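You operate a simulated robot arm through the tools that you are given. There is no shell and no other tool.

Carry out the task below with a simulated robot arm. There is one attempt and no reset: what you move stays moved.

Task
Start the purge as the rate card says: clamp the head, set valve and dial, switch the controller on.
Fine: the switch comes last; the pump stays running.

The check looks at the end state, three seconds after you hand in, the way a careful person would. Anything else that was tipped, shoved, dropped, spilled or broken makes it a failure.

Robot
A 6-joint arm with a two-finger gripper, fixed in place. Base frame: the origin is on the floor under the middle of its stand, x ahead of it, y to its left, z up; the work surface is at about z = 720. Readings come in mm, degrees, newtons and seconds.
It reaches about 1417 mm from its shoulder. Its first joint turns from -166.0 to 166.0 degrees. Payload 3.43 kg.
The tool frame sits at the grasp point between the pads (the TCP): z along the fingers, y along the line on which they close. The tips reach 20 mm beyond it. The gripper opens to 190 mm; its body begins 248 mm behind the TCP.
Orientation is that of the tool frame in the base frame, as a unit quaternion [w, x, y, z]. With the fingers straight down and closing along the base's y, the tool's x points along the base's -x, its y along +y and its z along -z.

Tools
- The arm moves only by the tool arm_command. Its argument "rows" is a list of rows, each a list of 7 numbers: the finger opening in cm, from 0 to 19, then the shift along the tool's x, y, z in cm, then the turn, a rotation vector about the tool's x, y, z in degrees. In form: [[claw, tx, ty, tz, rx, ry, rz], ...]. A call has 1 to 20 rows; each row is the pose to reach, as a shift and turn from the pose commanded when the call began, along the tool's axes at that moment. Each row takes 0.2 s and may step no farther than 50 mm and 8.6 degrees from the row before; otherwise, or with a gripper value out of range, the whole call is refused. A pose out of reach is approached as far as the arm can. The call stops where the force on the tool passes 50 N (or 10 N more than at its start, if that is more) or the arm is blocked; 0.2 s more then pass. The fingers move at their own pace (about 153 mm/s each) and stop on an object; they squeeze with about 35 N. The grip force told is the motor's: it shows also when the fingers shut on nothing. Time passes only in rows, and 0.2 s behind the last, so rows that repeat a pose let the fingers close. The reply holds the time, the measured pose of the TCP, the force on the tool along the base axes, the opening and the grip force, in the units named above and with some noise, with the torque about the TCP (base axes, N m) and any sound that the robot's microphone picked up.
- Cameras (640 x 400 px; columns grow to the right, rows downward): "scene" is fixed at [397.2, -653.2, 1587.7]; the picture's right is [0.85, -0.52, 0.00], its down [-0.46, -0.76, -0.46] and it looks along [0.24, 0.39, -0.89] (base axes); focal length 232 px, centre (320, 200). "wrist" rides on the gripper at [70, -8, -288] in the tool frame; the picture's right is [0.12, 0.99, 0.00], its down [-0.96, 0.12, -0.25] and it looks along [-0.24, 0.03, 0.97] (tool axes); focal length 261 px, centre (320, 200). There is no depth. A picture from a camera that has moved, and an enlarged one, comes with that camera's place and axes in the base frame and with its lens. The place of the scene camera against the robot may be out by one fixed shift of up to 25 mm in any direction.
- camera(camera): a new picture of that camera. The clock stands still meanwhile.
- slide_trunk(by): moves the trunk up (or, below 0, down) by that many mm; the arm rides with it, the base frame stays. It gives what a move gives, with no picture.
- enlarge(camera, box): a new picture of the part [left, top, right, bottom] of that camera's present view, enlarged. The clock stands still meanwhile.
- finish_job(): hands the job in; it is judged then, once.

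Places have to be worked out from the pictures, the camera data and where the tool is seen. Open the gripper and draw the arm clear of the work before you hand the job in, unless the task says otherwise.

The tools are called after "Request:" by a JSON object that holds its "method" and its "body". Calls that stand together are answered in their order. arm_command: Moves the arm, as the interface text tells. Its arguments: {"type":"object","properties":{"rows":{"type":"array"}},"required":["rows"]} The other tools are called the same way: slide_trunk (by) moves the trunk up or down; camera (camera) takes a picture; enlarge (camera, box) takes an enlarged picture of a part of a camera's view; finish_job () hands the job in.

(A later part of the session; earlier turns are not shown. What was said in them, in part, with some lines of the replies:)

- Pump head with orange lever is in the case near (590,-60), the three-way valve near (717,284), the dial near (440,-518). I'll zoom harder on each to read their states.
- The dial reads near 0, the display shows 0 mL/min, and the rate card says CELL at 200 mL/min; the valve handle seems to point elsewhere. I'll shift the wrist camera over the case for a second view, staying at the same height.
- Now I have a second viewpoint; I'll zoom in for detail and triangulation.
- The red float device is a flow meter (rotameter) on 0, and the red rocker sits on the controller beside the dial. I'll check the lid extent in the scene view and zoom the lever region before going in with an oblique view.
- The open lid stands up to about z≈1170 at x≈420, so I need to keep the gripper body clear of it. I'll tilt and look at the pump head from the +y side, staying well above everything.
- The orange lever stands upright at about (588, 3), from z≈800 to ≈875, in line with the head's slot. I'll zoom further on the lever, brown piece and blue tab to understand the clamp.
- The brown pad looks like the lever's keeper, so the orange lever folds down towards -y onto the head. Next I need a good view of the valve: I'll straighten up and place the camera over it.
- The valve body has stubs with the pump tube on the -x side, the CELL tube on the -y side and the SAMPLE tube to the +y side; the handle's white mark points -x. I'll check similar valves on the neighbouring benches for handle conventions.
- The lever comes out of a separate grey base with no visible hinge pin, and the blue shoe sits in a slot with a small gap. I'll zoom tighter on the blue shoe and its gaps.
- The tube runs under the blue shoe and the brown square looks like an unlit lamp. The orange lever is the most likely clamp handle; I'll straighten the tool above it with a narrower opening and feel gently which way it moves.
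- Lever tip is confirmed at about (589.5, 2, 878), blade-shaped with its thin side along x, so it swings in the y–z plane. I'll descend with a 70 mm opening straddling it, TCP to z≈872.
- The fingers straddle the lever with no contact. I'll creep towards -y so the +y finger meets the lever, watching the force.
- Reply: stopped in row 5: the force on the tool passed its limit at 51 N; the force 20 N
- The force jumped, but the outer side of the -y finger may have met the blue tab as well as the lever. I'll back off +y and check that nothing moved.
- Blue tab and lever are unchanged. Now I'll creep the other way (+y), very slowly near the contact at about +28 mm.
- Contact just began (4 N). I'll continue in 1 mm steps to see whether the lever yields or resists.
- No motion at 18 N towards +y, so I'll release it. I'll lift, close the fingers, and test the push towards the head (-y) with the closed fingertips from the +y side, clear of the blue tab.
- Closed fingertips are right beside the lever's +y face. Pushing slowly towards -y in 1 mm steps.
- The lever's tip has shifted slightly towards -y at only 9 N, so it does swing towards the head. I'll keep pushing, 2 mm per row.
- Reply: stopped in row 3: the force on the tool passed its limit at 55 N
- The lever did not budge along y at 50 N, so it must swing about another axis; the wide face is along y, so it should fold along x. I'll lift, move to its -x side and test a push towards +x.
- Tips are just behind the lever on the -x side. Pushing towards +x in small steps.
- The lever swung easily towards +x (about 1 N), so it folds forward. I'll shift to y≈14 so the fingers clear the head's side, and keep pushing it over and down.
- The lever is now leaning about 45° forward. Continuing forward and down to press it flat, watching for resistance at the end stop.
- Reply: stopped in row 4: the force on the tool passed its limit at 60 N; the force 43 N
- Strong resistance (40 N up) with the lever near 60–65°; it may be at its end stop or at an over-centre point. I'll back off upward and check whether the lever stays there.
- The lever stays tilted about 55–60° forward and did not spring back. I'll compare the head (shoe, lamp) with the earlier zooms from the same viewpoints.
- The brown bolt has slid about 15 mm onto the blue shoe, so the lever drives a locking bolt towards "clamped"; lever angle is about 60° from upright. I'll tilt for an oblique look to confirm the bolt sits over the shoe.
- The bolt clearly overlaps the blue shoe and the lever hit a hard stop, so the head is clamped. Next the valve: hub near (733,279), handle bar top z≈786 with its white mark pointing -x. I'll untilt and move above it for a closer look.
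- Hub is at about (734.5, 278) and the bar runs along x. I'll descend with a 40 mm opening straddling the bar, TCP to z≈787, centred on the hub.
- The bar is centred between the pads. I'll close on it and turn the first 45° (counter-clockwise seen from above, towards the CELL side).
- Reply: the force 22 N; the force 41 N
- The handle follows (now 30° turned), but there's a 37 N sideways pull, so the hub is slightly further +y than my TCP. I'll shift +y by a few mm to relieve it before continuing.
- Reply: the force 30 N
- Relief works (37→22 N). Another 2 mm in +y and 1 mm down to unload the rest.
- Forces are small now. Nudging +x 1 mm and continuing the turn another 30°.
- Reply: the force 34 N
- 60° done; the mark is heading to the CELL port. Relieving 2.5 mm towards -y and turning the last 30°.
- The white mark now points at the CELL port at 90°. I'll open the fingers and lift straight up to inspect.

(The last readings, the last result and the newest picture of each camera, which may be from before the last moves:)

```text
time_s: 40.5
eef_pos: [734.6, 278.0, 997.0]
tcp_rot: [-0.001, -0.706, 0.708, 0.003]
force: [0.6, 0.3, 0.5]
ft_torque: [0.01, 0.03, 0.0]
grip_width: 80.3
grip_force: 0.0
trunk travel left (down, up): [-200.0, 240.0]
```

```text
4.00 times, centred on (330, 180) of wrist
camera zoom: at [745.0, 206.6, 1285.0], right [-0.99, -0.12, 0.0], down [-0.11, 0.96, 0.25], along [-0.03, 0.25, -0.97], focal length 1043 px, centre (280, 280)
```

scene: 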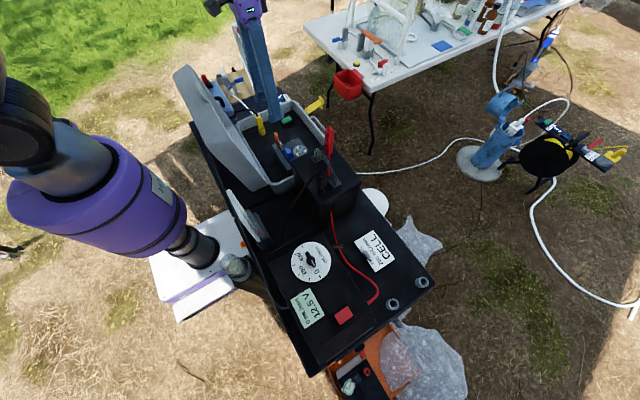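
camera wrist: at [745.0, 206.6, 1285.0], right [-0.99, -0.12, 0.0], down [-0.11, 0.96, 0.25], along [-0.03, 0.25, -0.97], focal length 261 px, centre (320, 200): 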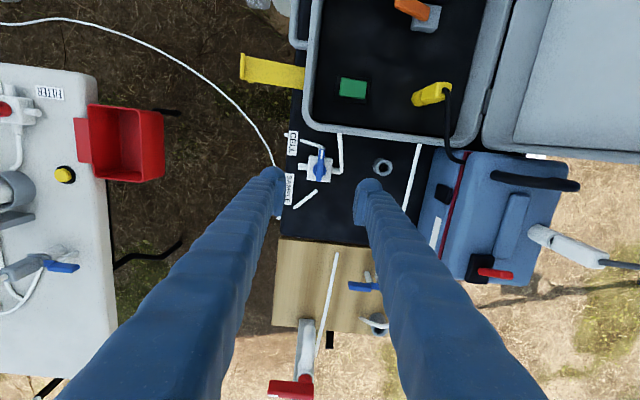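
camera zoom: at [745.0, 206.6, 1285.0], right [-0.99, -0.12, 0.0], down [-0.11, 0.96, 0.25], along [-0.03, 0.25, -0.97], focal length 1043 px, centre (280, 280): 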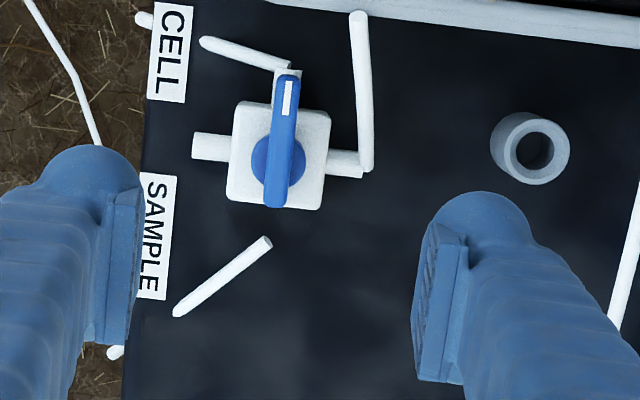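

Valve handle points cleanly at the CELL port. Next is the dial (centre about (456,-501,841)): I'll first rise to z≈1250 to clear the lid and the red battery clamp, then traverse.

Request:
{"method": "arm_command", "body": {"rows": [[8, 0, 0, -4.5, 0, 0, 0], [8, 0, 0, -9, 0, 0, 0], [8, 0, 0, -13.5, 0, 0, 0], [8, 0, 0, -18, 0, 0, 0], [8, 0, 0, -22, 0, 0, 0], [8, 0, 0, -25, 0, 0, 0]]}}

Request:
{"method": "arm_command", "body": {"rows": [[8, 4.5, 0.5, 0, 0, 0, 0], [8, 9, 1, 0, 0, 0, 0], [8, 13.5, 1.5, 0, 0, 0, 0], [8, 18, 2, 0, 0, 0, 0], [8, 22.5, 3, 0, 0, 0, 0], [8, 27, 4, 0, 0, 0, 0], [8, 31.5, 5, 0, 0, 0, 0], [8, 36, 7, 0, 0, 0, 0], [8, 40.5, 9, 0, 0, 0, 0], [8, 45, 11, 0, 0, 0, 0], [8, 49.5, 13, 0, 0, 0, 0], [8, 54, 15, 0, 0, 0, 0], [8, 58, 17.5, 0, 0, 0, 0], [8, 62, 20, 0, 0, 0, 0], [8, 66, 22.5, 0, 0, 0, 0], [8, 70, 25, 0, 0, 0, 0], [8, 74, 27, 0, 0, 0, 0], [8, 77.9, 27.8, 0, 0, 0, 0]]}}

Request:
{"method": "camera", "body": {"camera": "wrist"}}

Request:
{"method": "camera", "body": {"camera": "scene"}}

```text
time_s: 41.9
eef_pos: [737.7, 276.1, 1247.9]
tcp_rot: [0.0, 0.708, -0.707, -0.003]
force: [0.1, -0.7, 0.3]
ft_torque: [0.0, -0.02, 0.02]
grip_width: 80.1
grip_force: 0.0
trunk travel left (down, up): [-200.0, 240.0]
```

```text
time_s: 45.7
eef_pos: [460.2, -501.7, 1246.8]
tcp_rot: [0.001, 0.708, -0.706, -0.002]
force: [-0.1, 0.2, -0.6]
ft_torque: [0.02, 0.0, 0.04]
grip_width: 80.0
grip_force: 0.1
trunk travel left (down, up): [-200.0, 240.0]
```

```text
taken
camera wrist: at [469.4, -573.4, 1535.0], right [-0.99, -0.12, 0.01], down [-0.12, 0.96, 0.25], along [-0.04, 0.25, -0.97], focal length 261 px, centre (320, 200)
```

wrist: 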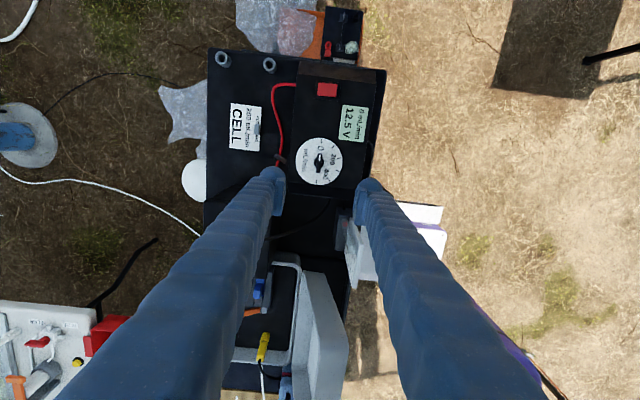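

```text
taken
```

scene: 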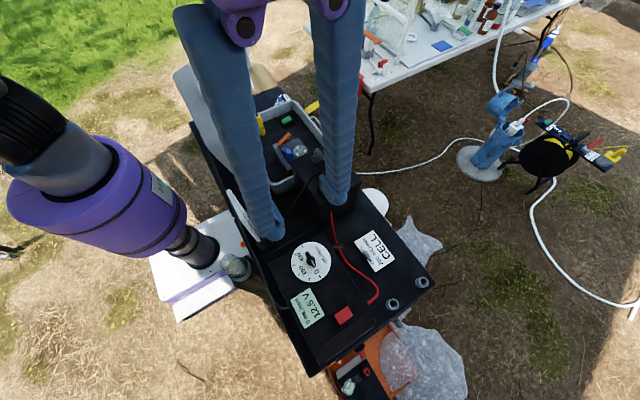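

Request:
{"method": "enlarge", "body": {"camera": "wrist", "box": [280, 130, 376, 190]}}

Request:
{"method": "enlarge", "body": {"camera": "wrist", "box": [300, 60, 396, 150]}}

Request:
{"method": "enlarge", "body": {"camera": "wrist", "box": [200, 40, 456, 200]}}

```text
6.67 times, centred on (328, 160) of wrist
camera zoom: at [469.4, -573.4, 1535.0], right [-0.99, -0.12, 0.01], down [-0.12, 0.96, 0.25], along [-0.04, 0.25, -0.97], focal length 1738 px, centre (267, 467)
```

zoom: 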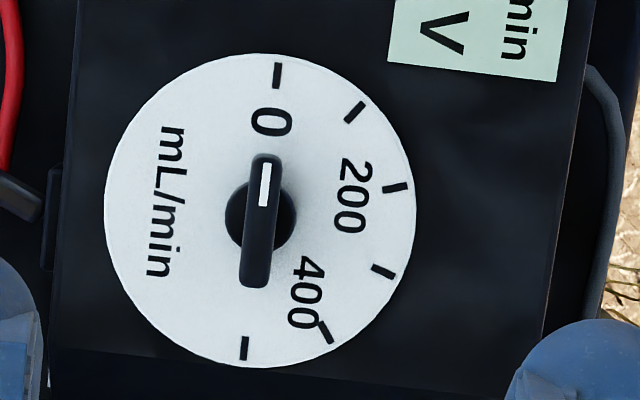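

```text
4.44 times, centred on (348, 105) of wrist
camera zoom: at [469.4, -573.4, 1535.0], right [-0.99, -0.12, 0.01], down [-0.12, 0.96, 0.25], along [-0.04, 0.25, -0.97], focal length 1158 px, centre (196, 622)
```

zoom: 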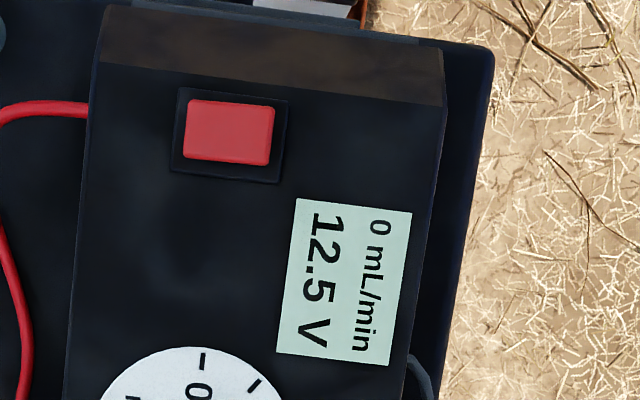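

```text
2.50 times, centred on (328, 120) of wrist
camera zoom: at [469.4, -573.4, 1535.0], right [-0.99, -0.12, 0.01], down [-0.12, 0.96, 0.25], along [-0.04, 0.25, -0.97], focal length 652 px, centre (300, 400)
```

zoom: 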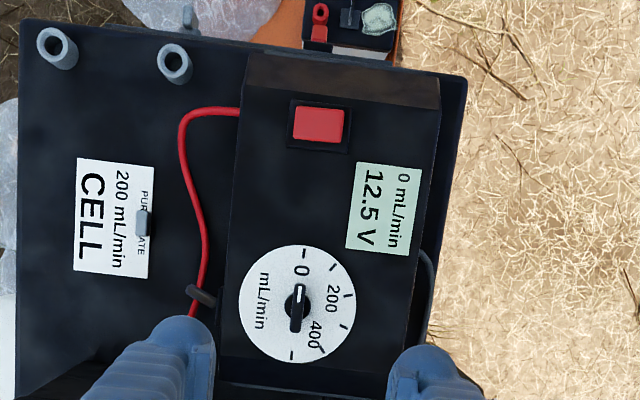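

The dial ticks are uniform 36° steps; the knob points at 0 (towards -y), 200 lies 72° clockwise. Knob top z≈872, hub near (459,-502). I'll descend partway for a precise centring view.

Request:
{"method": "arm_command", "body": {"rows": [[6, 0, 0, 5, 0, 0, 0], [6, 0, 0, 10, 0, 0, 0], [6, 0, 0, 15, 0, 0, 0], [6, 0, 0, 20, 0, 0, 0], [6, 0, 0, 25, 0, 0, 0], [6, 0, 0, 27, 0, 0, 0]]}}

Request:
{"method": "enlarge", "body": {"camera": "wrist", "box": [240, 110, 400, 210]}}

Request:
{"method": "enlarge", "body": {"camera": "scene", "box": [200, 120, 400, 320]}}

```text
time_s: 47.1
eef_pos: [460.8, -499.9, 977.0]
tcp_rot: [0.002, 0.708, -0.707, -0.003]
force: [0.1, 0.0, -0.3]
ft_torque: [0.04, 0.02, 0.02]
grip_width: 59.9
grip_force: 0.1
trunk travel left (down, up): [-200.0, 240.0]
```

```text
4.00 times, centred on (320, 160) of wrist
camera zoom: at [469.5, -571.2, 1265.3], right [-0.99, -0.12, 0.0], down [-0.11, 0.96, 0.25], along [-0.03, 0.25, -0.97], focal length 1043 px, centre (320, 360)
```

zoom: 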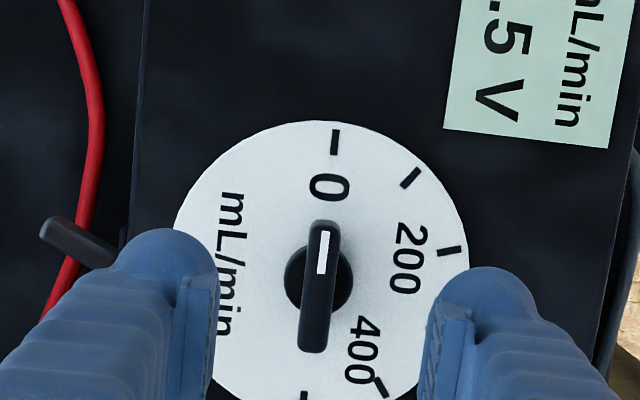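

```text
2.00 times, centred on (300, 220) of scene
camera zoom: at [397.2, -653.2, 1587.7], right [0.85, -0.52, 0.0], down [-0.46, -0.76, -0.46], along [0.24, 0.39, -0.89], focal length 464 px, centre (360, 160)
```

zoom: 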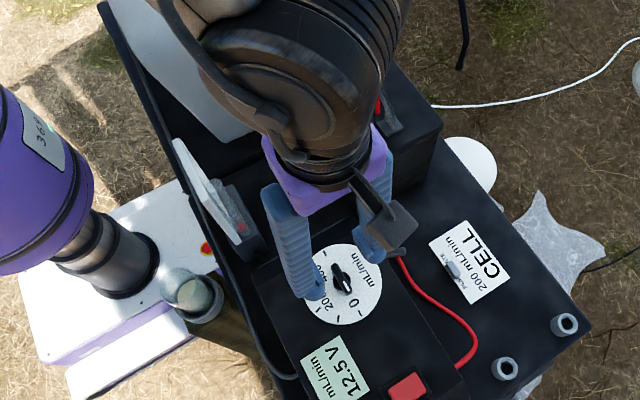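

Hub is at about (461,-501), aligned with the TCP. I'll descend to straddle the knob with a 40 mm opening, slow at the end, tips to about z≈858.

Request:
{"method": "arm_command", "body": {"rows": [[4, 0, 0, 4, 0, 0, 0], [4, 0.05, 0, 7, 0, 0, 0], [4, 0.05, 0, 9, 0, 0, 0], [4, 0.05, 0, 9.5, 0, 0, 0], [4, 0.05, 0, 9.8, 0, 0, 0], [4, 0.05, 0, 10.0, 0, 0, 0]]}}

Request:
{"method": "enlarge", "body": {"camera": "wrist", "box": [240, 130, 400, 230]}}

Request:
{"method": "enlarge", "body": {"camera": "scene", "box": [270, 220, 366, 290]}}

```text
time_s: 48.5
eef_pos: [458.9, -500.5, 878.3]
tcp_rot: [0.001, 0.707, -0.707, -0.003]
force: [1.1, 0.4, 0.0]
ft_torque: [0.0, 0.03, -0.04]
grip_width: 40.0
grip_force: 0.1
trunk travel left (down, up): [-200.0, 240.0]
```

```text
4.00 times, centred on (320, 180) of wrist
camera zoom: at [468.6, -572.0, 1166.0], right [-0.99, -0.12, 0.0], down [-0.11, 0.96, 0.25], along [-0.03, 0.25, -0.97], focal length 1043 px, centre (320, 280)
```

zoom: 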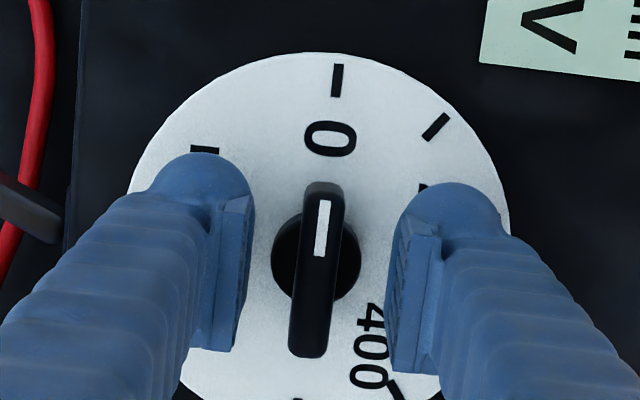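

```text
5.71 times, centred on (318, 255) of scene
camera zoom: at [397.2, -653.2, 1587.7], right [0.85, -0.52, 0.0], down [-0.46, -0.76, -0.46], along [0.24, 0.39, -0.89], focal length 1324 px, centre (331, -114)
```

zoom: 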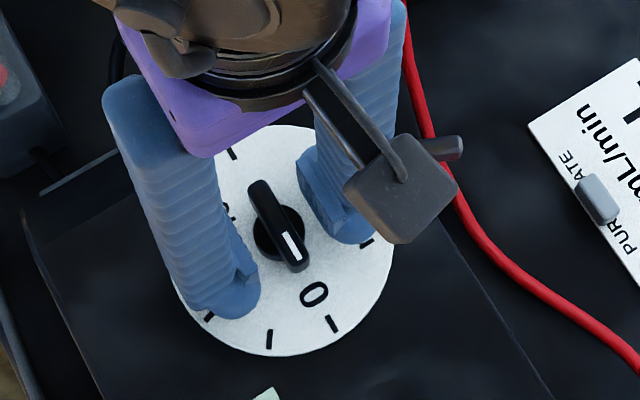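

Knob centred between the pads. Lower 3 mm more and close gently on the bar.

Request:
{"method": "arm_command", "body": {"rows": [[4, 0, 0, 0.15, 0, 0, 0], [4, 0, 0, 0.3, 0, 0, 0], [2.5, 0, 0, 0.3, 0, 0, 0], [1.8, 0, 0, 0.3, 0, 0, 0], [0.8, 0, 0, 0.3, 0, 0, 0], [0.8, 0, 0, 0.3, 0, 0, 0]]}}

```text
time_s: 49.9
eef_pos: [459.5, -500.3, 875.4]
tcp_rot: [0.002, 0.708, -0.707, -0.003]
force: [13.0, 1.9, -1.2]
ft_torque: [0.04, -0.11, -0.07]
grip_width: 10.9
grip_force: 44.6
trunk travel left (down, up): [-200.0, 240.0]
```

Gripped at 10.9 mm with a 13 N pull towards +x; I'll nudge +x 1 mm and start turning clockwise 20°.

Request:
{"method": "arm_command", "body": {"rows": [[0.8, 0, -0.1, 0, 0, 0, 0], [0.8, 0, -0.1, 0, 0, 0, 4], [0.8, 0, -0.1, 0, 0, 0, 8], [0.8, 0, -0.1, 0, 0, 0, 12], [0.8, 0, -0.1, 0, 0, 0, 16], [0.8, 0, -0.1, 0, 0, 0, 20]]}}

Request:
{"method": "enlarge", "body": {"camera": "wrist", "box": [240, 130, 400, 230]}}

```text
time_s: 51.3
eef_pos: [459.2, -499.9, 875.1]
tcp_rot: [-0.001, -0.573, 0.819, 0.002]
force: [-2.1, -3.1, 4.1]
ft_torque: [-0.09, 0.06, 0.06]
grip_width: 11.0
grip_force: 44.2
trunk travel left (down, up): [-200.0, 240.0]
```

```text
4.00 times, centred on (320, 180) of wrist
camera zoom: at [443.9, -570.9, 1162.9], right [-0.97, 0.23, 0.01], down [0.22, 0.94, 0.25], along [0.05, 0.24, -0.97], focal length 1043 px, centre (320, 280)
```

zoom: 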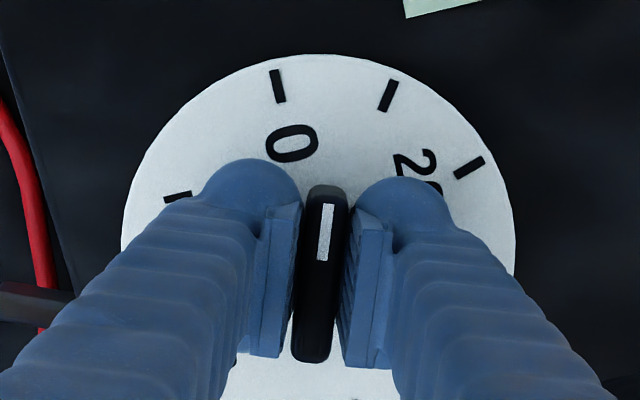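

The knob follows with low forces. Turning the remaining 52° to the 200 mark.

Request:
{"method": "arm_command", "body": {"rows": [[0.8, 0, 0, 0, 0, 0, 4], [0.8, 0, 0, 0, 0, 0, 8], [0.8, 0, 0, 0, 0, 0, 12], [0.8, 0, 0, 0, 0, 0, 16], [0.8, 0, 0, 0, 0, 0, 20], [0.8, 0, 0, 0, 0, 0, 24], [0.8, 0, 0, 0, 0, 0, 28], [0.8, 0, 0, 0, 0, 0, 32], [0.8, 0, 0, 0, 0, 0, 36], [0.8, 0, 0, 0, 0, 0, 40], [0.8, 0, 0, 0, 0, 0, 44], [0.8, 0, 0, 0, 0, 0, 48], [0.8, 0, 0, 0, 0, 0, 52], [0.8, 0, 0, 0, 0, 0, 52]]}}

Request:
{"method": "enlarge", "body": {"camera": "wrist", "box": [240, 130, 400, 230]}}

```text
time_s: 54.3
eef_pos: [457.3, -498.4, 875.3]
tcp_rot: [-0.003, -0.157, 0.988, 0.003]
force: [-15.6, 25.9, -2.2]
ft_torque: [0.23, -0.14, 0.07]
grip_width: 10.9
grip_force: 44.5
trunk travel left (down, up): [-200.0, 240.0]
```

```text
4.00 times, centred on (320, 180) of wrist
camera zoom: at [394.4, -530.3, 1163.2], right [-0.42, 0.91, 0.01], down [0.88, 0.41, 0.24], along [0.22, 0.11, -0.97], focal length 1043 px, centre (320, 280)
```

zoom: 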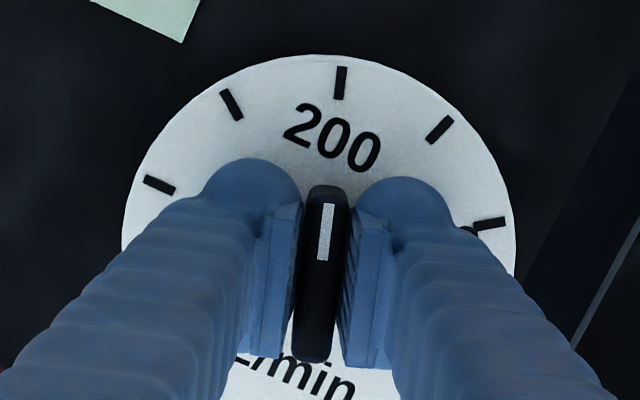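

The knob now points at 200. I'll relieve the side load, open the fingers symmetrically and lift to verify.

Request:
{"method": "arm_command", "body": {"rows": [[0.8, 0.03, 0.1, 0, 0, 0, 0], [0.8, 0.03, 0.2, 0, 0, 0, 0], [2, 0.03, 0.2, 0, 0, 0, 0], [4, 0.03, 0.2, 0, 0, 0, 0], [4, 0.03, 0.2, -2, 0, 0, 0], [4, 0.03, 0.2, -6, 0, 0, 0], [6, 0.03, 0.2, -10, 0, 0, 0], [8, 0.03, 0.2, -15, 0, 0, 0]]}}

Request:
{"method": "enlarge", "body": {"camera": "wrist", "box": [240, 110, 400, 210]}}

Request:
{"method": "enlarge", "body": {"camera": "scene", "box": [270, 220, 376, 330]}}

```text
time_s: 56.1
eef_pos: [457.5, -497.3, 1024.6]
tcp_rot: [-0.002, -0.156, 0.988, 0.001]
force: [-0.2, 0.5, -0.8]
ft_torque: [0.05, 0.02, -0.01]
grip_width: 79.9
grip_force: 0.1
trunk travel left (down, up): [-200.0, 240.0]
```

```text
4.00 times, centred on (320, 160) of wrist
camera zoom: at [394.6, -528.9, 1314.0], right [-0.42, 0.91, 0.0], down [0.88, 0.41, 0.24], along [0.22, 0.11, -0.97], focal length 1043 px, centre (320, 360)
```

zoom: 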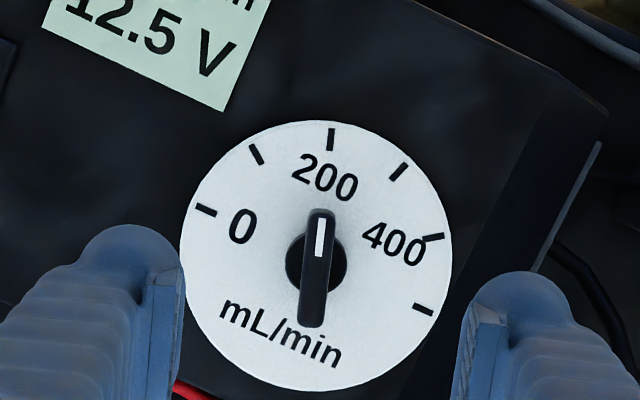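

```text
3.64 times, centred on (323, 275) of scene
camera zoom: at [397.2, -653.2, 1587.7], right [0.85, -0.52, 0.0], down [-0.46, -0.76, -0.46], along [0.24, 0.39, -0.89], focal length 843 px, centre (309, -73)
```

zoom: 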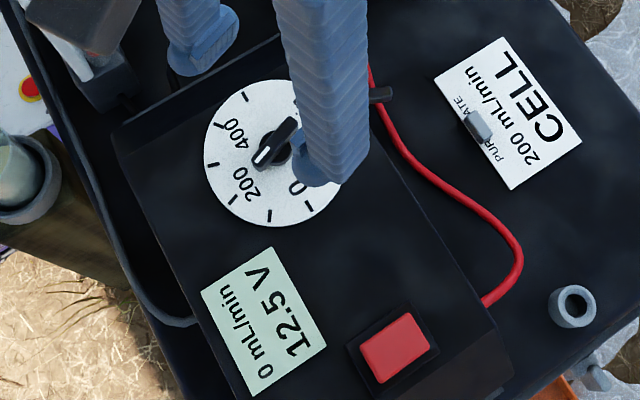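

The dial reads 200 after release. Now the red rocker near (459,-678,855); I'll straighten the yaw and move closer to see which end is raised.

Request:
{"method": "arm_command", "body": {"rows": [[10, 1.0, -3.27, -1.2, 0, 0, 6], [12, 2.0, -6.54, -2.4, 0, 0, 12], [14, 3.03, -9.81, -3.5, 0, 0, 18], [14, 3.03, -9.81, -3.5, 0, 0, 18]]}}

Request:
{"method": "arm_command", "body": {"rows": [[16, 0, 0, 0, 7, 0, 0], [18, 0, 0, 0, 14, 0, 0], [19, 0, 0, 0, 21, 0, 0], [19, 0, 0, 0, 28, 0, 0], [19, 0, 0, 0, 35, 0, 0], [19, 0, 0, 0, 42, 0, 0]]}}

Request:
{"method": "camera", "body": {"camera": "wrist"}}

```text
time_s: 57.1
eef_pos: [459.5, -601.9, 1060.9]
tcp_rot: [-0.003, 0.001, 1.0, 0.001]
force: [0.4, 0.1, 0.1]
ft_torque: [0.08, -0.06, -0.04]
grip_width: 140.1
grip_force: 0.0
trunk travel left (down, up): [-200.0, 240.0]
```

```text
time_s: 58.5
eef_pos: [462.0, -601.2, 1058.9]
tcp_rot: [-0.002, -0.002, 0.934, -0.356]
force: [-0.4, 0.1, 0.2]
ft_torque: [0.0, 0.04, -0.03]
grip_width: 190.1
grip_force: 0.0
trunk travel left (down, up): [-200.0, 240.0]
```

```text
taken
camera wrist: at [391.3, -416.3, 1279.3], right [-0.12, 0.74, -0.66], down [0.96, 0.25, 0.1], along [0.24, -0.62, -0.74], focal length 261 px, centre (320, 200)
```

wrist: 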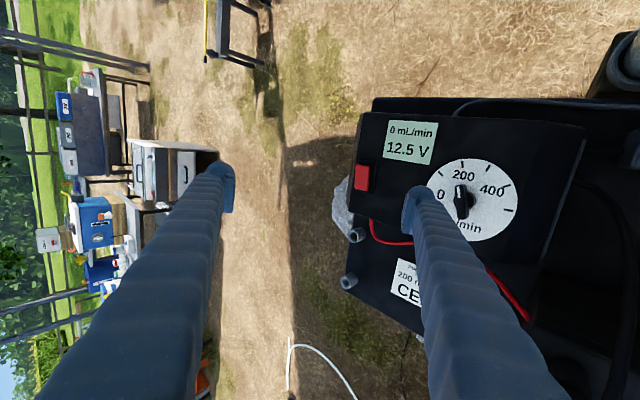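

Request:
{"method": "enlarge", "body": {"camera": "wrist", "box": [340, 150, 404, 205]}}

Request:
{"method": "enlarge", "body": {"camera": "wrist", "box": [420, 140, 548, 250]}}

```text
7.27 times, centred on (372, 178) of wrist
camera zoom: at [391.3, -416.3, 1279.3], right [-0.12, 0.74, -0.66], down [0.96, 0.25, 0.1], along [0.24, -0.62, -0.74], focal length 1896 px, centre (-58, 364)
```

zoom: 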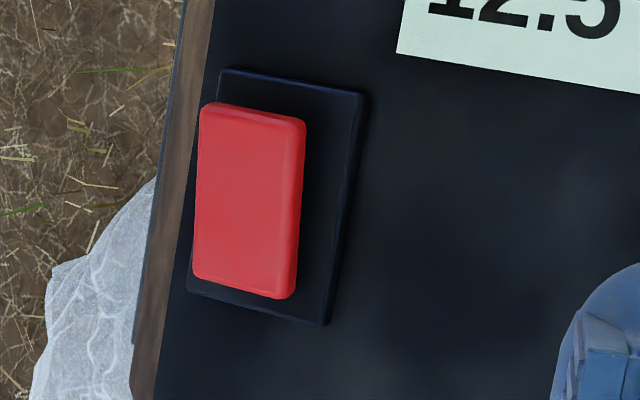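

```text
3.64 times, centred on (484, 195) of wrist
camera zoom: at [391.3, -416.3, 1279.3], right [-0.12, 0.74, -0.66], down [0.96, 0.25, 0.1], along [0.24, -0.62, -0.74], focal length 948 px, centre (-276, 218)
```

zoom: 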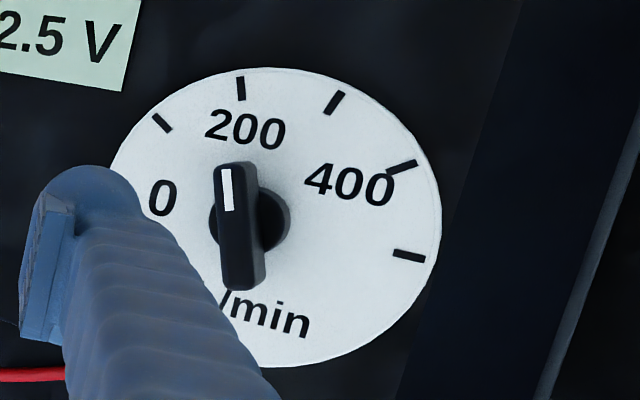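

The rocker's -x end is clearly raised (about 7 mm higher), so that is the end to press, at about x≈441, y≈-676. Clamp, valve and dial are set, so I'll straighten up, close the fingers and hover above that end.

Request:
{"method": "arm_command", "body": {"rows": [[15, 0.53, 0.18, 2.06, -7, 0, 0], [10, 1.06, 0.35, 4.13, -14, 0, 0], [5, 1.6, 0.53, 6.19, -21, 0, 0], [0, 2.13, 0.7, 8.25, -28, 0, 0], [0, 2.67, 0.88, 10.3, -35, 0, 0], [0, 3.2, 1.05, 12.38, -42, 0, 0], [0, 3.2, 1.05, 12.38, -42, 0, 0]]}}

Request:
{"method": "camera", "body": {"camera": "wrist"}}

Request:
{"method": "enlarge", "body": {"camera": "scene", "box": [280, 240, 400, 340]}}

```text
time_s: 60.1
eef_pos: [429.1, -677.7, 959.9]
tcp_rot: [-0.003, 0.0, 1.0, 0.002]
force: [-0.1, -0.3, -0.2]
ft_torque: [0.14, -0.01, 0.0]
grip_width: 0.2
grip_force: 33.9
trunk travel left (down, up): [-200.0, 240.0]
```

```text
taken
camera wrist: at [358.2, -688.0, 1248.4], right [-0.12, 0.99, 0.0], down [0.96, 0.12, 0.24], along [0.24, 0.03, -0.97], focal length 261 px, centre (320, 200)
```

wrist: 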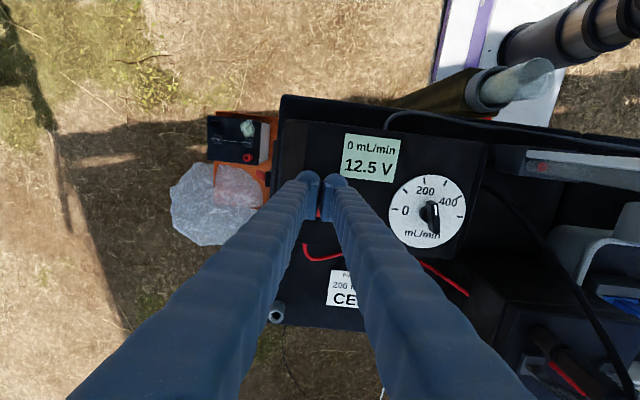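

```text
4.00 times, centred on (340, 290) of scene
camera zoom: at [397.2, -653.2, 1587.7], right [0.85, -0.52, 0.0], down [-0.46, -0.76, -0.46], along [0.24, 0.39, -0.89], focal length 927 px, centre (240, -160)
```

zoom: 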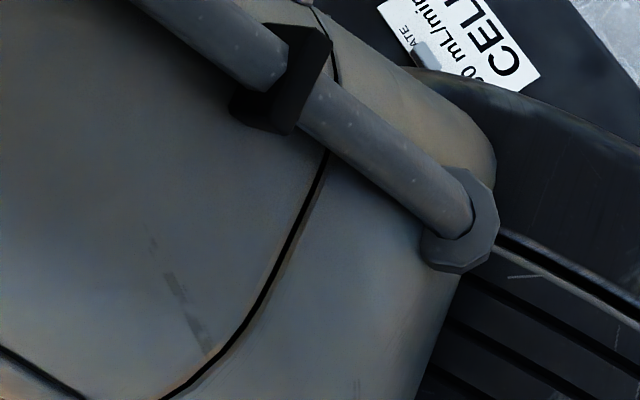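

Request:
{"method": "enlarge", "body": {"camera": "wrist", "box": [260, 150, 380, 250]}}

```text
4.00 times, centred on (320, 200) of wrist
camera zoom: at [358.2, -688.0, 1248.4], right [-0.12, 0.99, 0.0], down [0.96, 0.12, 0.24], along [0.24, 0.03, -0.97], focal length 1043 px, centre (320, 200)
```

zoom: 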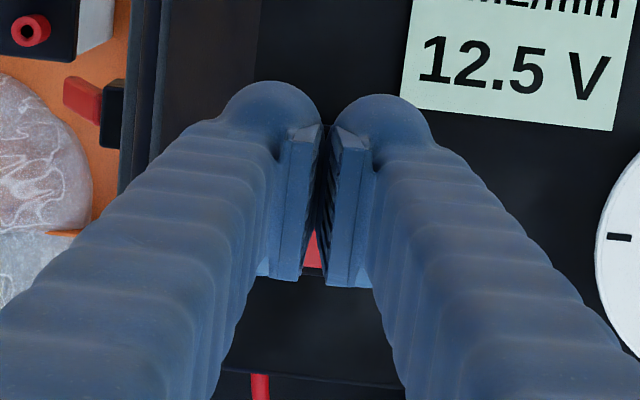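

Rocker spans x≈437–487 by both views. I'll shift +x 4 mm, come down to just above it, then press in 1 mm steps.

Request:
{"method": "arm_command", "body": {"rows": [[0, -0.2, 0.1, 3.5, 0, 0, 0], [0, -0.4, 0.15, 6, 0, 0, 0], [0, -0.4, 0.15, 7.3, 0, 0, 0], [0, -0.4, 0.15, 7.8, 0, 0, 0]]}}

Request:
{"method": "enlarge", "body": {"camera": "wrist", "box": [260, 150, 380, 250]}}

```text
time_s: 61.1
eef_pos: [431.7, -675.7, 881.9]
tcp_rot: [-0.002, 0.0, 1.0, 0.001]
force: [-1.3, 0.7, 1.6]
ft_torque: [-0.04, 0.0, -0.02]
grip_width: 0.1
grip_force: 34.5
trunk travel left (down, up): [-200.0, 240.0]
```

```text
4.00 times, centred on (320, 200) of wrist
camera zoom: at [361.5, -685.0, 1171.0], right [-0.12, 0.99, 0.0], down [0.96, 0.12, 0.24], along [0.24, 0.03, -0.97], focal length 1043 px, centre (320, 200)
```

zoom: 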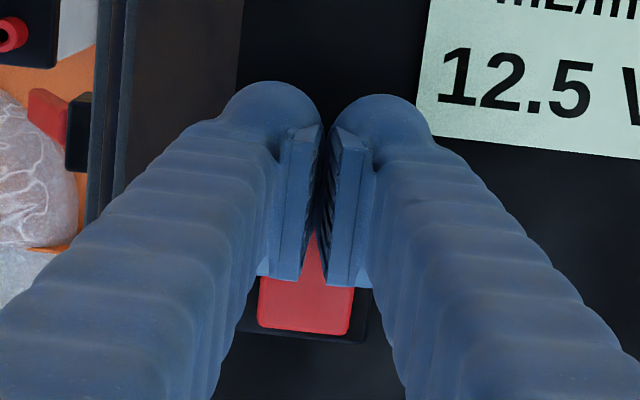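

Hovering with tips at z≈862 over the raised end, no contact yet. Pressing down slowly.

Request:
{"method": "arm_command", "body": {"rows": [[0, 0, 0, 0.2, 0, 0, 0], [0, 0, 0, 0.4, 0, 0, 0], [0, 0, 0, 0.5, 0, 0, 0], [0, 0, 0, 0.6, 0, 0, 0], [0, 0, 0, 0.7, 0, 0, 0], [0, 0, 0, 0.8, 0, 0, 0]]}}

Request:
{"method": "enlarge", "body": {"camera": "wrist", "box": [260, 150, 380, 250]}}

```text
time_s: 62.5
eef_pos: [431.6, -674.1, 875.2]
tcp_rot: [-0.001, 0.0, 1.0, 0.0]
force: [-2.8, 2.2, 23.4]
ft_torque: [0.01, -0.24, -0.09]
grip_width: 5.9
grip_force: 34.3
trunk travel left (down, up): [-200.0, 240.0]
```

```text
4.00 times, centred on (320, 200) of wrist
camera zoom: at [360.8, -684.0, 1164.8], right [-0.12, 0.99, 0.0], down [0.96, 0.12, 0.24], along [0.24, 0.03, -0.97], focal length 1043 px, centre (320, 200)
```

zoom: 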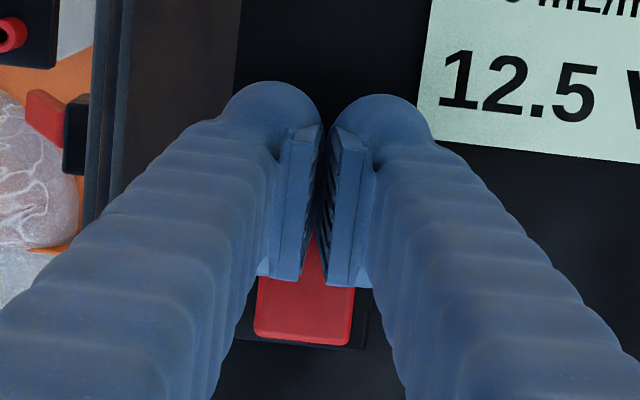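

Contact with 23 N, no click reported yet. A couple more millimetres.

Request:
{"method": "arm_command", "body": {"rows": [[0, 0, 0, 0.1, 0, 0, 0], [0, 0, 0, 0.2, 0, 0, 0], [0, 0, 0, 0.2, 0, 0, 0]]}}

Request:
{"method": "camera", "body": {"camera": "wrist"}}

```text
time_s: 63.3
eef_pos: [430.8, -674.6, 876.4]
tcp_rot: [-0.002, 0.0, 1.0, -0.001]
force: [-1.1, -0.5, 49.7]
ft_torque: [0.06, -0.7, -0.09]
grip_width: 5.6
grip_force: 34.7
trunk travel left (down, up): [-200.0, 240.0]
```

```text
taken
camera wrist: at [360.3, -683.3, 1164.3], right [-0.12, 0.99, 0.0], down [0.96, 0.12, 0.25], along [0.24, 0.03, -0.97], focal length 261 px, centre (320, 200)
```

wrist: 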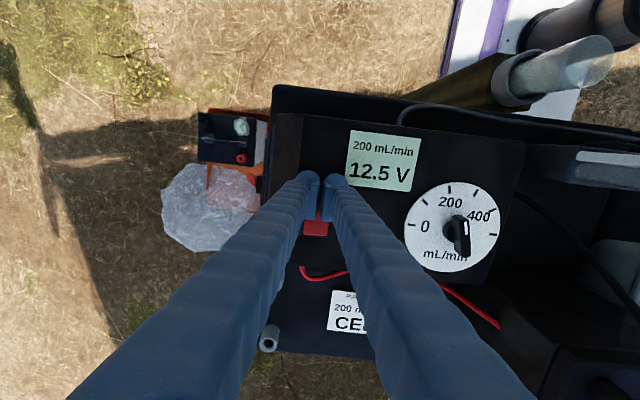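

The display now reads 200 mL/min: the controller is on. I'll release, lift clear and inspect everything.

Request:
{"method": "arm_command", "body": {"rows": [[0, 0, 0, -0.5, 0, 0, 0], [0, 0, 0, -2, 0, 0, 0], [0, 0, 0, -6, 0, 0, 0], [0, 0, 0, -10.5, 0, 0, 0], [4, 0, 0, -15, 0, 0, 0], [8, 0, 0, -19.5, 0, 0, 0], [12, 0, 0, -24, 0, 0, 0], [14, 0, 0, -28, 0, 0, 0]]}}

Request:
{"method": "camera", "body": {"camera": "wrist"}}

Request:
{"method": "enlarge", "body": {"camera": "wrist", "box": [280, 120, 472, 240]}}

Request:
{"method": "camera", "body": {"camera": "scene"}}

```text
time_s: 65.1
eef_pos: [432.5, -675.0, 1152.8]
tcp_rot: [-0.003, 0.0, 1.0, 0.001]
force: [-0.6, 0.1, 0.7]
ft_torque: [-0.03, -0.03, -0.01]
grip_width: 140.0
grip_force: 0.0
trunk travel left (down, up): [-200.0, 240.0]
```

```text
taken
camera wrist: at [363.1, -684.6, 1441.0], right [-0.12, 0.99, 0.0], down [0.96, 0.12, 0.24], along [0.24, 0.03, -0.97], focal length 261 px, centre (320, 200)
```

wrist: 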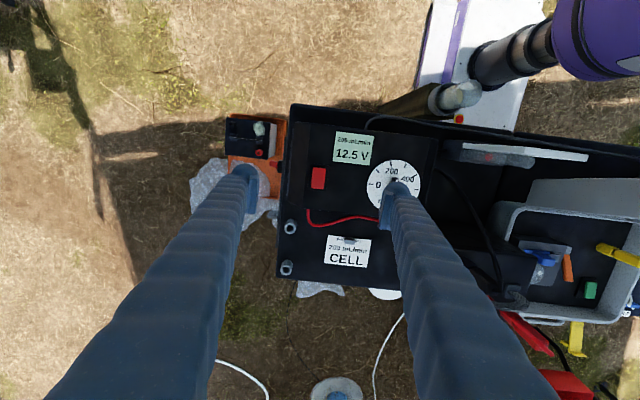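

```text
3.33 times, centred on (376, 180) of wrist
camera zoom: at [363.1, -684.6, 1441.0], right [-0.12, 0.99, 0.0], down [0.96, 0.12, 0.24], along [0.24, 0.03, -0.97], focal length 869 px, centre (133, 267)
```

zoom: 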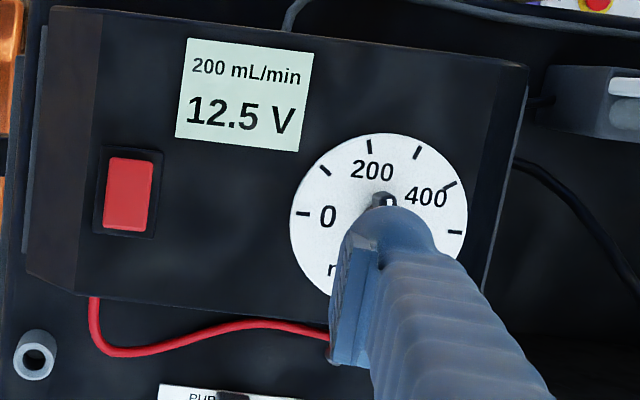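

```text
taken
```

scene: 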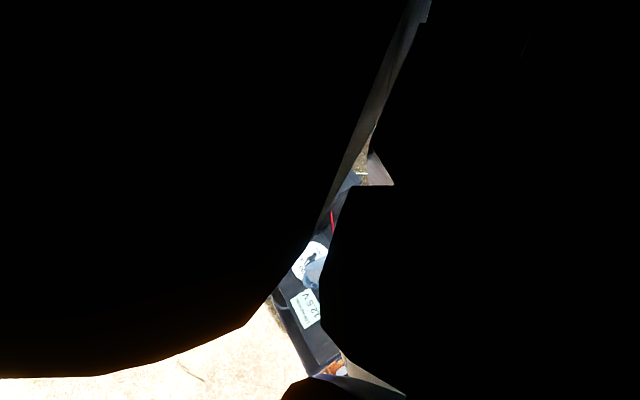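

Display shows 200 mL/min and the rocker is toggled. The arm blocks the scene camera, so I'll draw back to the high starting pose (well above the red clamp) to check the pump, valve and flow meter.

Request:
{"method": "arm_command", "body": {"rows": [[14, 0, 0, -4, 0, 0, 0], [14, 0, 0, -7, 0, 0, 0], [14, -2.5, 4.2, -7, 0, 0, 0], [14, -5, 8.4, -7, 0, 0, 0], [14, -7.5, 12.6, -7, 0, 0, 0], [14, -10, 16.8, -7, 0, 0, 0], [14, -12.5, 21, -7, 0, 0, 0], [14, -15, 25.2, -7, 0, 0, 0], [16, -17.5, 29.4, -7, 0, 0, 0], [18, -20, 33.6, -7, 0, 0, 0], [19, -22.5, 37.8, -7, 0, 0, 0], [19, -25, 42, -7, 0, 0, 0], [19, -27.6, 46.7, -6, 0, 0, 0]]}}

Request:
{"method": "camera", "body": {"camera": "scene"}}

Request:
{"method": "camera", "body": {"camera": "wrist"}}

```text
refused: row 13 steps farther than a row can; nothing moved
```

```text
taken
```

scene: 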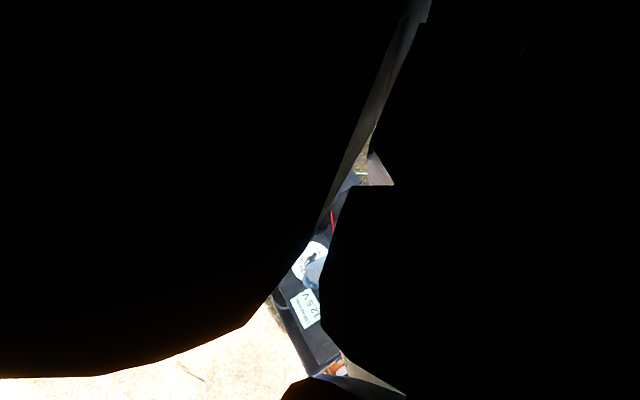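

```text
taken
camera wrist: at [363.1, -684.6, 1441.0], right [-0.12, 0.99, 0.0], down [0.96, 0.12, 0.24], along [0.24, 0.03, -0.97], focal length 261 px, centre (320, 200)
```

wrist: 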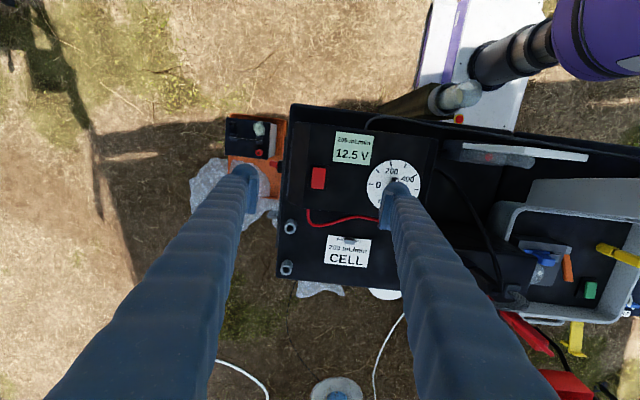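

The last row's step was slightly too long, so nothing moved; I'll repeat the retreat with an extra row.

Request:
{"method": "arm_command", "body": {"rows": [[14, 0, 0, -4, 0, 0, 0], [14, 0, 0, -7, 0, 0, 0], [14, -2.4, 4.0, -7, 0, 0, 0], [14, -4.8, 8.0, -7, 0, 0, 0], [14, -7.2, 12.0, -7, 0, 0, 0], [14, -9.6, 16.0, -7, 0, 0, 0], [14, -12, 20, -7, 0, 0, 0], [14, -14.4, 24, -7, 0, 0, 0], [16, -16.8, 28, -7, 0, 0, 0], [18, -19.2, 32, -7, 0, 0, 0], [19, -21.6, 36, -7, 0, 0, 0], [19, -24, 40, -7, 0, 0, 0], [19, -26, 43.5, -7, 0, 0, 0], [19, -27.6, 46.7, -7, 0, 0, 0]]}}

Request:
{"method": "camera", "body": {"camera": "scene"}}

Request:
{"method": "camera", "body": {"camera": "wrist"}}

```text
time_s: 68.1
eef_pos: [709.1, -209.1, 1221.0]
tcp_rot: [-0.003, 0.0, 1.0, 0.001]
force: [0.0, 0.1, 0.1]
ft_torque: [-0.01, 0.03, 0.01]
grip_width: 190.2
grip_force: 0.0
trunk travel left (down, up): [-200.0, 240.0]
```

```text
taken
```

scene: 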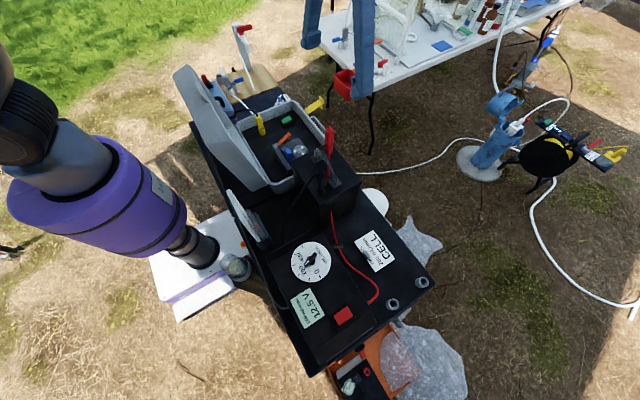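

```text
taken
camera wrist: at [639.8, -218.4, 1509.7], right [-0.12, 0.99, 0.0], down [0.96, 0.12, 0.24], along [0.24, 0.03, -0.97], focal length 261 px, centre (320, 200)
```

wrist: 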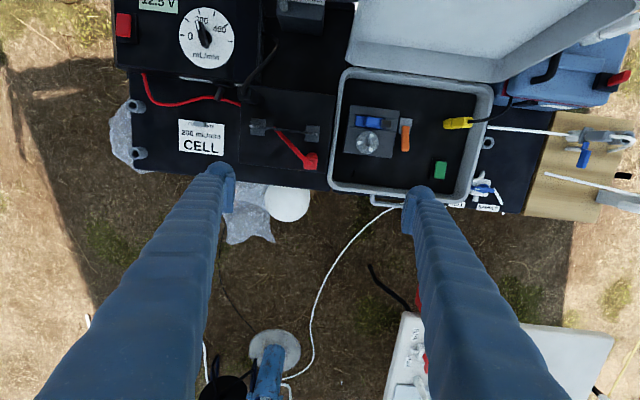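

Request:
{"method": "enlarge", "body": {"camera": "scene", "box": [280, 230, 376, 330]}}

Request:
{"method": "enlarge", "body": {"camera": "wrist", "box": [340, 95, 436, 155]}}

Request:
{"method": "enlarge", "body": {"camera": "scene", "box": [264, 120, 328, 160]}}

Request:
{"method": "enlarge", "body": {"camera": "scene", "box": [225, 180, 289, 250]}}

Request:
{"method": "enlarge", "body": {"camera": "wrist", "box": [440, 155, 520, 215]}}

Request:
{"method": "enlarge", "body": {"camera": "wrist", "box": [100, 0, 340, 150]}}

```text
4.00 times, centred on (328, 280) of scene
camera zoom: at [397.2, -653.2, 1587.7], right [0.85, -0.52, 0.0], down [-0.46, -0.76, -0.46], along [0.24, 0.39, -0.89], focal length 927 px, centre (288, -120)
```

zoom: 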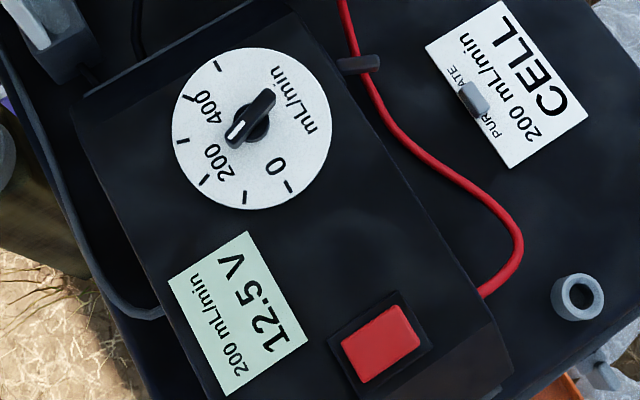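

```text
6.67 times, centred on (388, 125) of wrist
camera zoom: at [639.8, -218.4, 1509.7], right [-0.12, 0.99, 0.0], down [0.96, 0.12, 0.24], along [0.24, 0.03, -0.97], focal length 1738 px, centre (-133, 700)
```

zoom: 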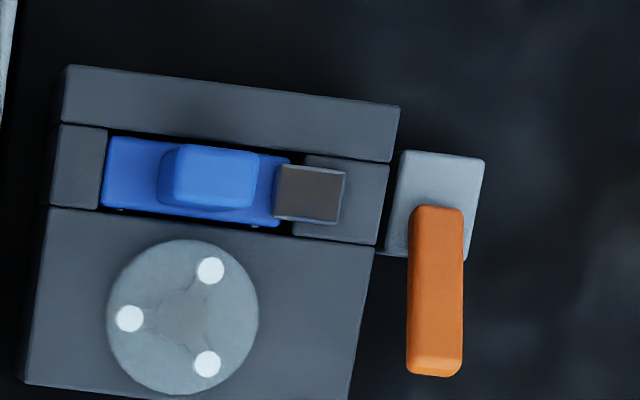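

```text
10.00 times, centred on (296, 140) of scene
camera zoom: at [397.2, -653.2, 1587.7], right [0.85, -0.52, 0.0], down [-0.46, -0.76, -0.46], along [0.24, 0.39, -0.89], focal length 2317 px, centre (560, 800)
```

zoom: 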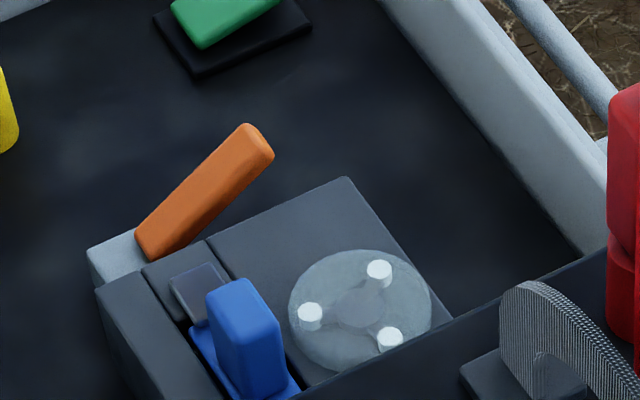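

```text
5.71 times, centred on (257, 215) of scene
camera zoom: at [397.2, -653.2, 1587.7], right [0.85, -0.52, 0.0], down [-0.46, -0.76, -0.46], along [0.24, 0.39, -0.89], focal length 1324 px, centre (680, 114)
```

zoom: 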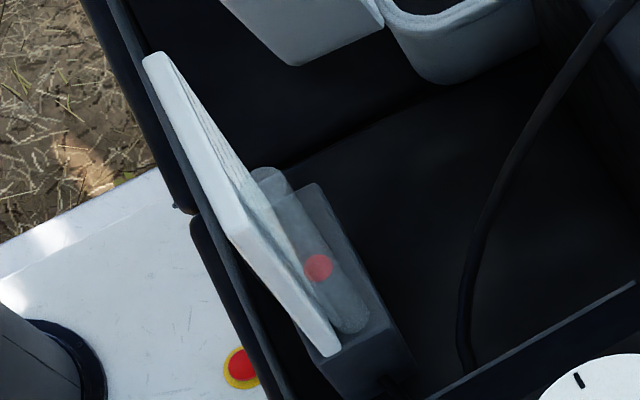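

```text
6.67 times, centred on (480, 185) of wrist
camera zoom: at [639.8, -218.4, 1509.7], right [-0.12, 0.99, 0.0], down [0.96, 0.12, 0.24], along [0.24, 0.03, -0.97], focal length 1738 px, centre (-747, 300)
```

zoom: 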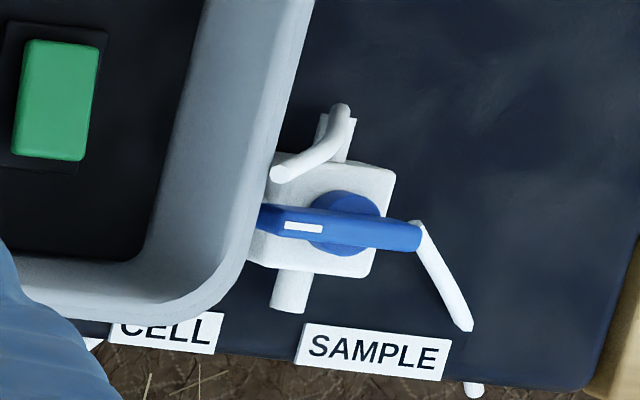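

```text
2.67 times, centred on (220, 75) of wrist
camera zoom: at [639.8, -218.4, 1509.7], right [-0.12, 0.99, 0.0], down [0.96, 0.12, 0.24], along [0.24, 0.03, -0.97], focal length 695 px, centre (587, 533)
```

zoom: 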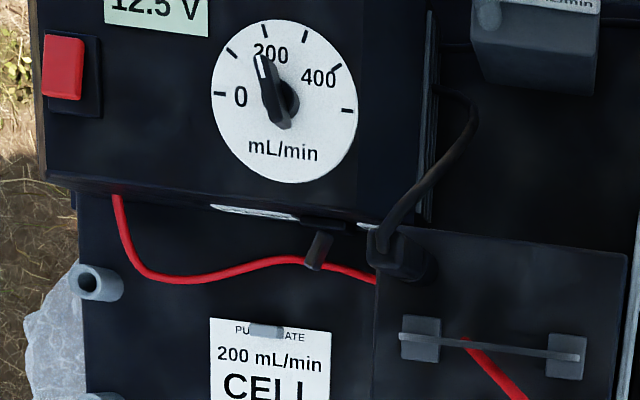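

The rotor's rollers have moved and the flow meter's red float has risen, so the pump is pumping. I'll let a few seconds pass with the arm still and check that it keeps running.

Request:
{"method": "arm_command", "body": {"rows": [[19, 0, 0, 0, 0, 0, 0], [19, 0, 0, 0, 0, 0, 0], [19, 0, 0, 0, 0, 0, 0], [19, 0, 0, 0, 0, 0, 0], [19, 0, 0, 0, 0, 0, 0], [19, 0, 0, 0, 0, 0, 0], [19, 0, 0, 0, 0, 0, 0], [19, 0, 0, 0, 0, 0, 0], [19, 0, 0, 0, 0, 0, 0], [19, 0, 0, 0, 0, 0, 0], [19, 0, 0, 0, 0, 0, 0], [19, 0, 0, 0, 0, 0, 0], [19, 0, 0, 0, 0, 0, 0], [19, 0, 0, 0, 0, 0, 0], [19, 0, 0, 0, 0, 0, 0]]}}

Request:
{"method": "enlarge", "body": {"camera": "scene", "box": [225, 180, 289, 250]}}

Request:
{"method": "enlarge", "body": {"camera": "scene", "box": [264, 120, 328, 160]}}

Request:
{"method": "enlarge", "body": {"camera": "scene", "box": [280, 230, 376, 330]}}

Request:
{"method": "enlarge", "body": {"camera": "wrist", "box": [240, 0, 360, 80]}}

```text
time_s: 71.3
eef_pos: [709.6, -208.3, 1221.1]
tcp_rot: [-0.003, 0.001, 1.0, 0.0]
force: [0.9, 0.3, -0.2]
ft_torque: [0.0, -0.01, 0.01]
grip_width: 189.9
grip_force: 0.1
trunk travel left (down, up): [-200.0, 240.0]
```

```text
5.71 times, centred on (257, 215) of scene
camera zoom: at [397.2, -653.2, 1587.7], right [0.85, -0.52, 0.0], down [-0.46, -0.76, -0.46], along [0.24, 0.39, -0.89], focal length 1324 px, centre (680, 114)
```

zoom: 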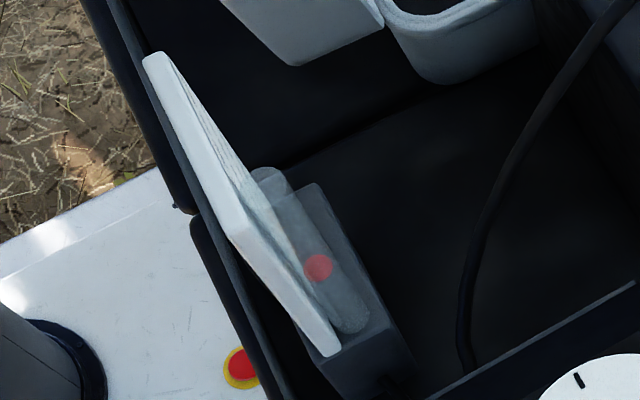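

```text
10.00 times, centred on (296, 140) of scene
camera zoom: at [397.2, -653.2, 1587.7], right [0.85, -0.52, 0.0], down [-0.46, -0.76, -0.46], along [0.24, 0.39, -0.89], focal length 2317 px, centre (560, 800)
```

zoom: 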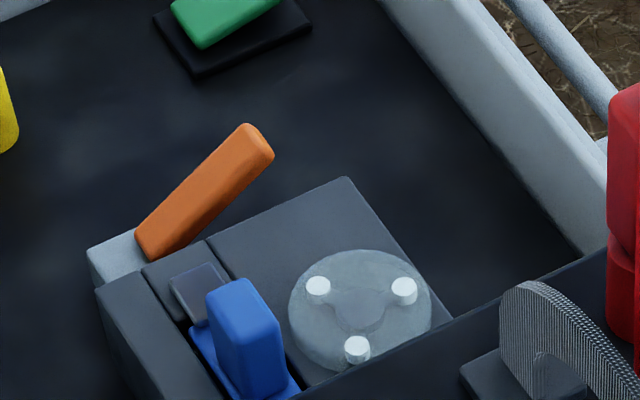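

```text
4.00 times, centred on (328, 280) of scene
camera zoom: at [397.2, -653.2, 1587.7], right [0.85, -0.52, 0.0], down [-0.46, -0.76, -0.46], along [0.24, 0.39, -0.89], focal length 927 px, centre (288, -120)
```

zoom: 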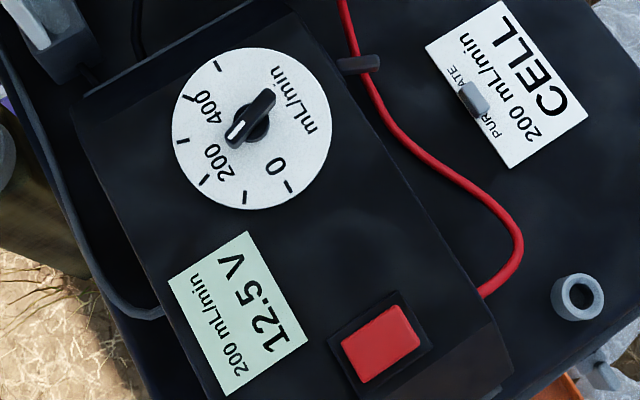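

```text
5.00 times, centred on (300, 40) of wrist
camera zoom: at [639.2, -219.0, 1509.8], right [-0.12, 0.99, 0.0], down [0.96, 0.12, 0.24], along [0.24, 0.03, -0.97], focal length 1303 px, centre (420, 1000)
```

zoom: 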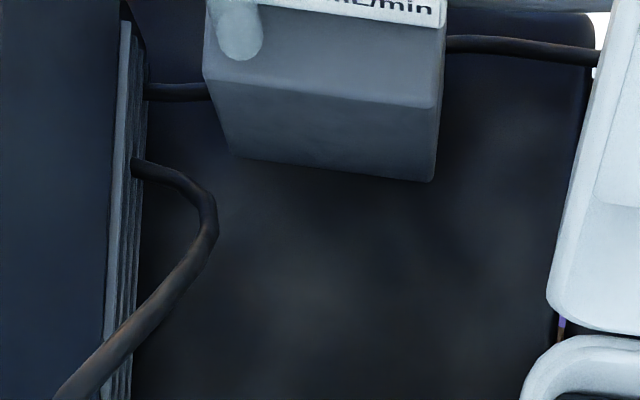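

The pump keeps turning (rollers moved again), the display shows 200 mL/min and the flow meter float is steady. The lever is clamped, the valve points to CELL, the dial is at 200, the switch went on last, and the gripper is open and clear. Handing in.

Request:
{"method": "finish_job", "body": {}}

```text
The job is handed in.
```

The purge is running as the rate card says, and I've handed the job in. I don't have the check's result.

- **Head clamp:** I swung the orange lever forward until it hit a hard stop. Its locking bolt now overlaps the blue shoe on the pump head.
- **Valve:** the white mark on the handle points at the CELL port. I took the mark to show the selected outlet; nothing on the valve itself states that.
- **Dial:** the knob sits on the 200 mL/min tick, to within about a degree.
- **Switch:** I pressed the red controller switch last. The display went from 0 to 200 mL/min.

More than three seconds later the pump was still turning and the flow meter's float had risen and held steady. The gripper is open and the arm is clear of the work.

While finding which way the lever swings, I pushed it sideways up to about 55 N. One finger may have touched the blue tab on the pump head. The pictures afterwards showed the case, lever and tab unmoved. As the bolt slid across, the blue shoe shifted about 2 mm in its pocket.
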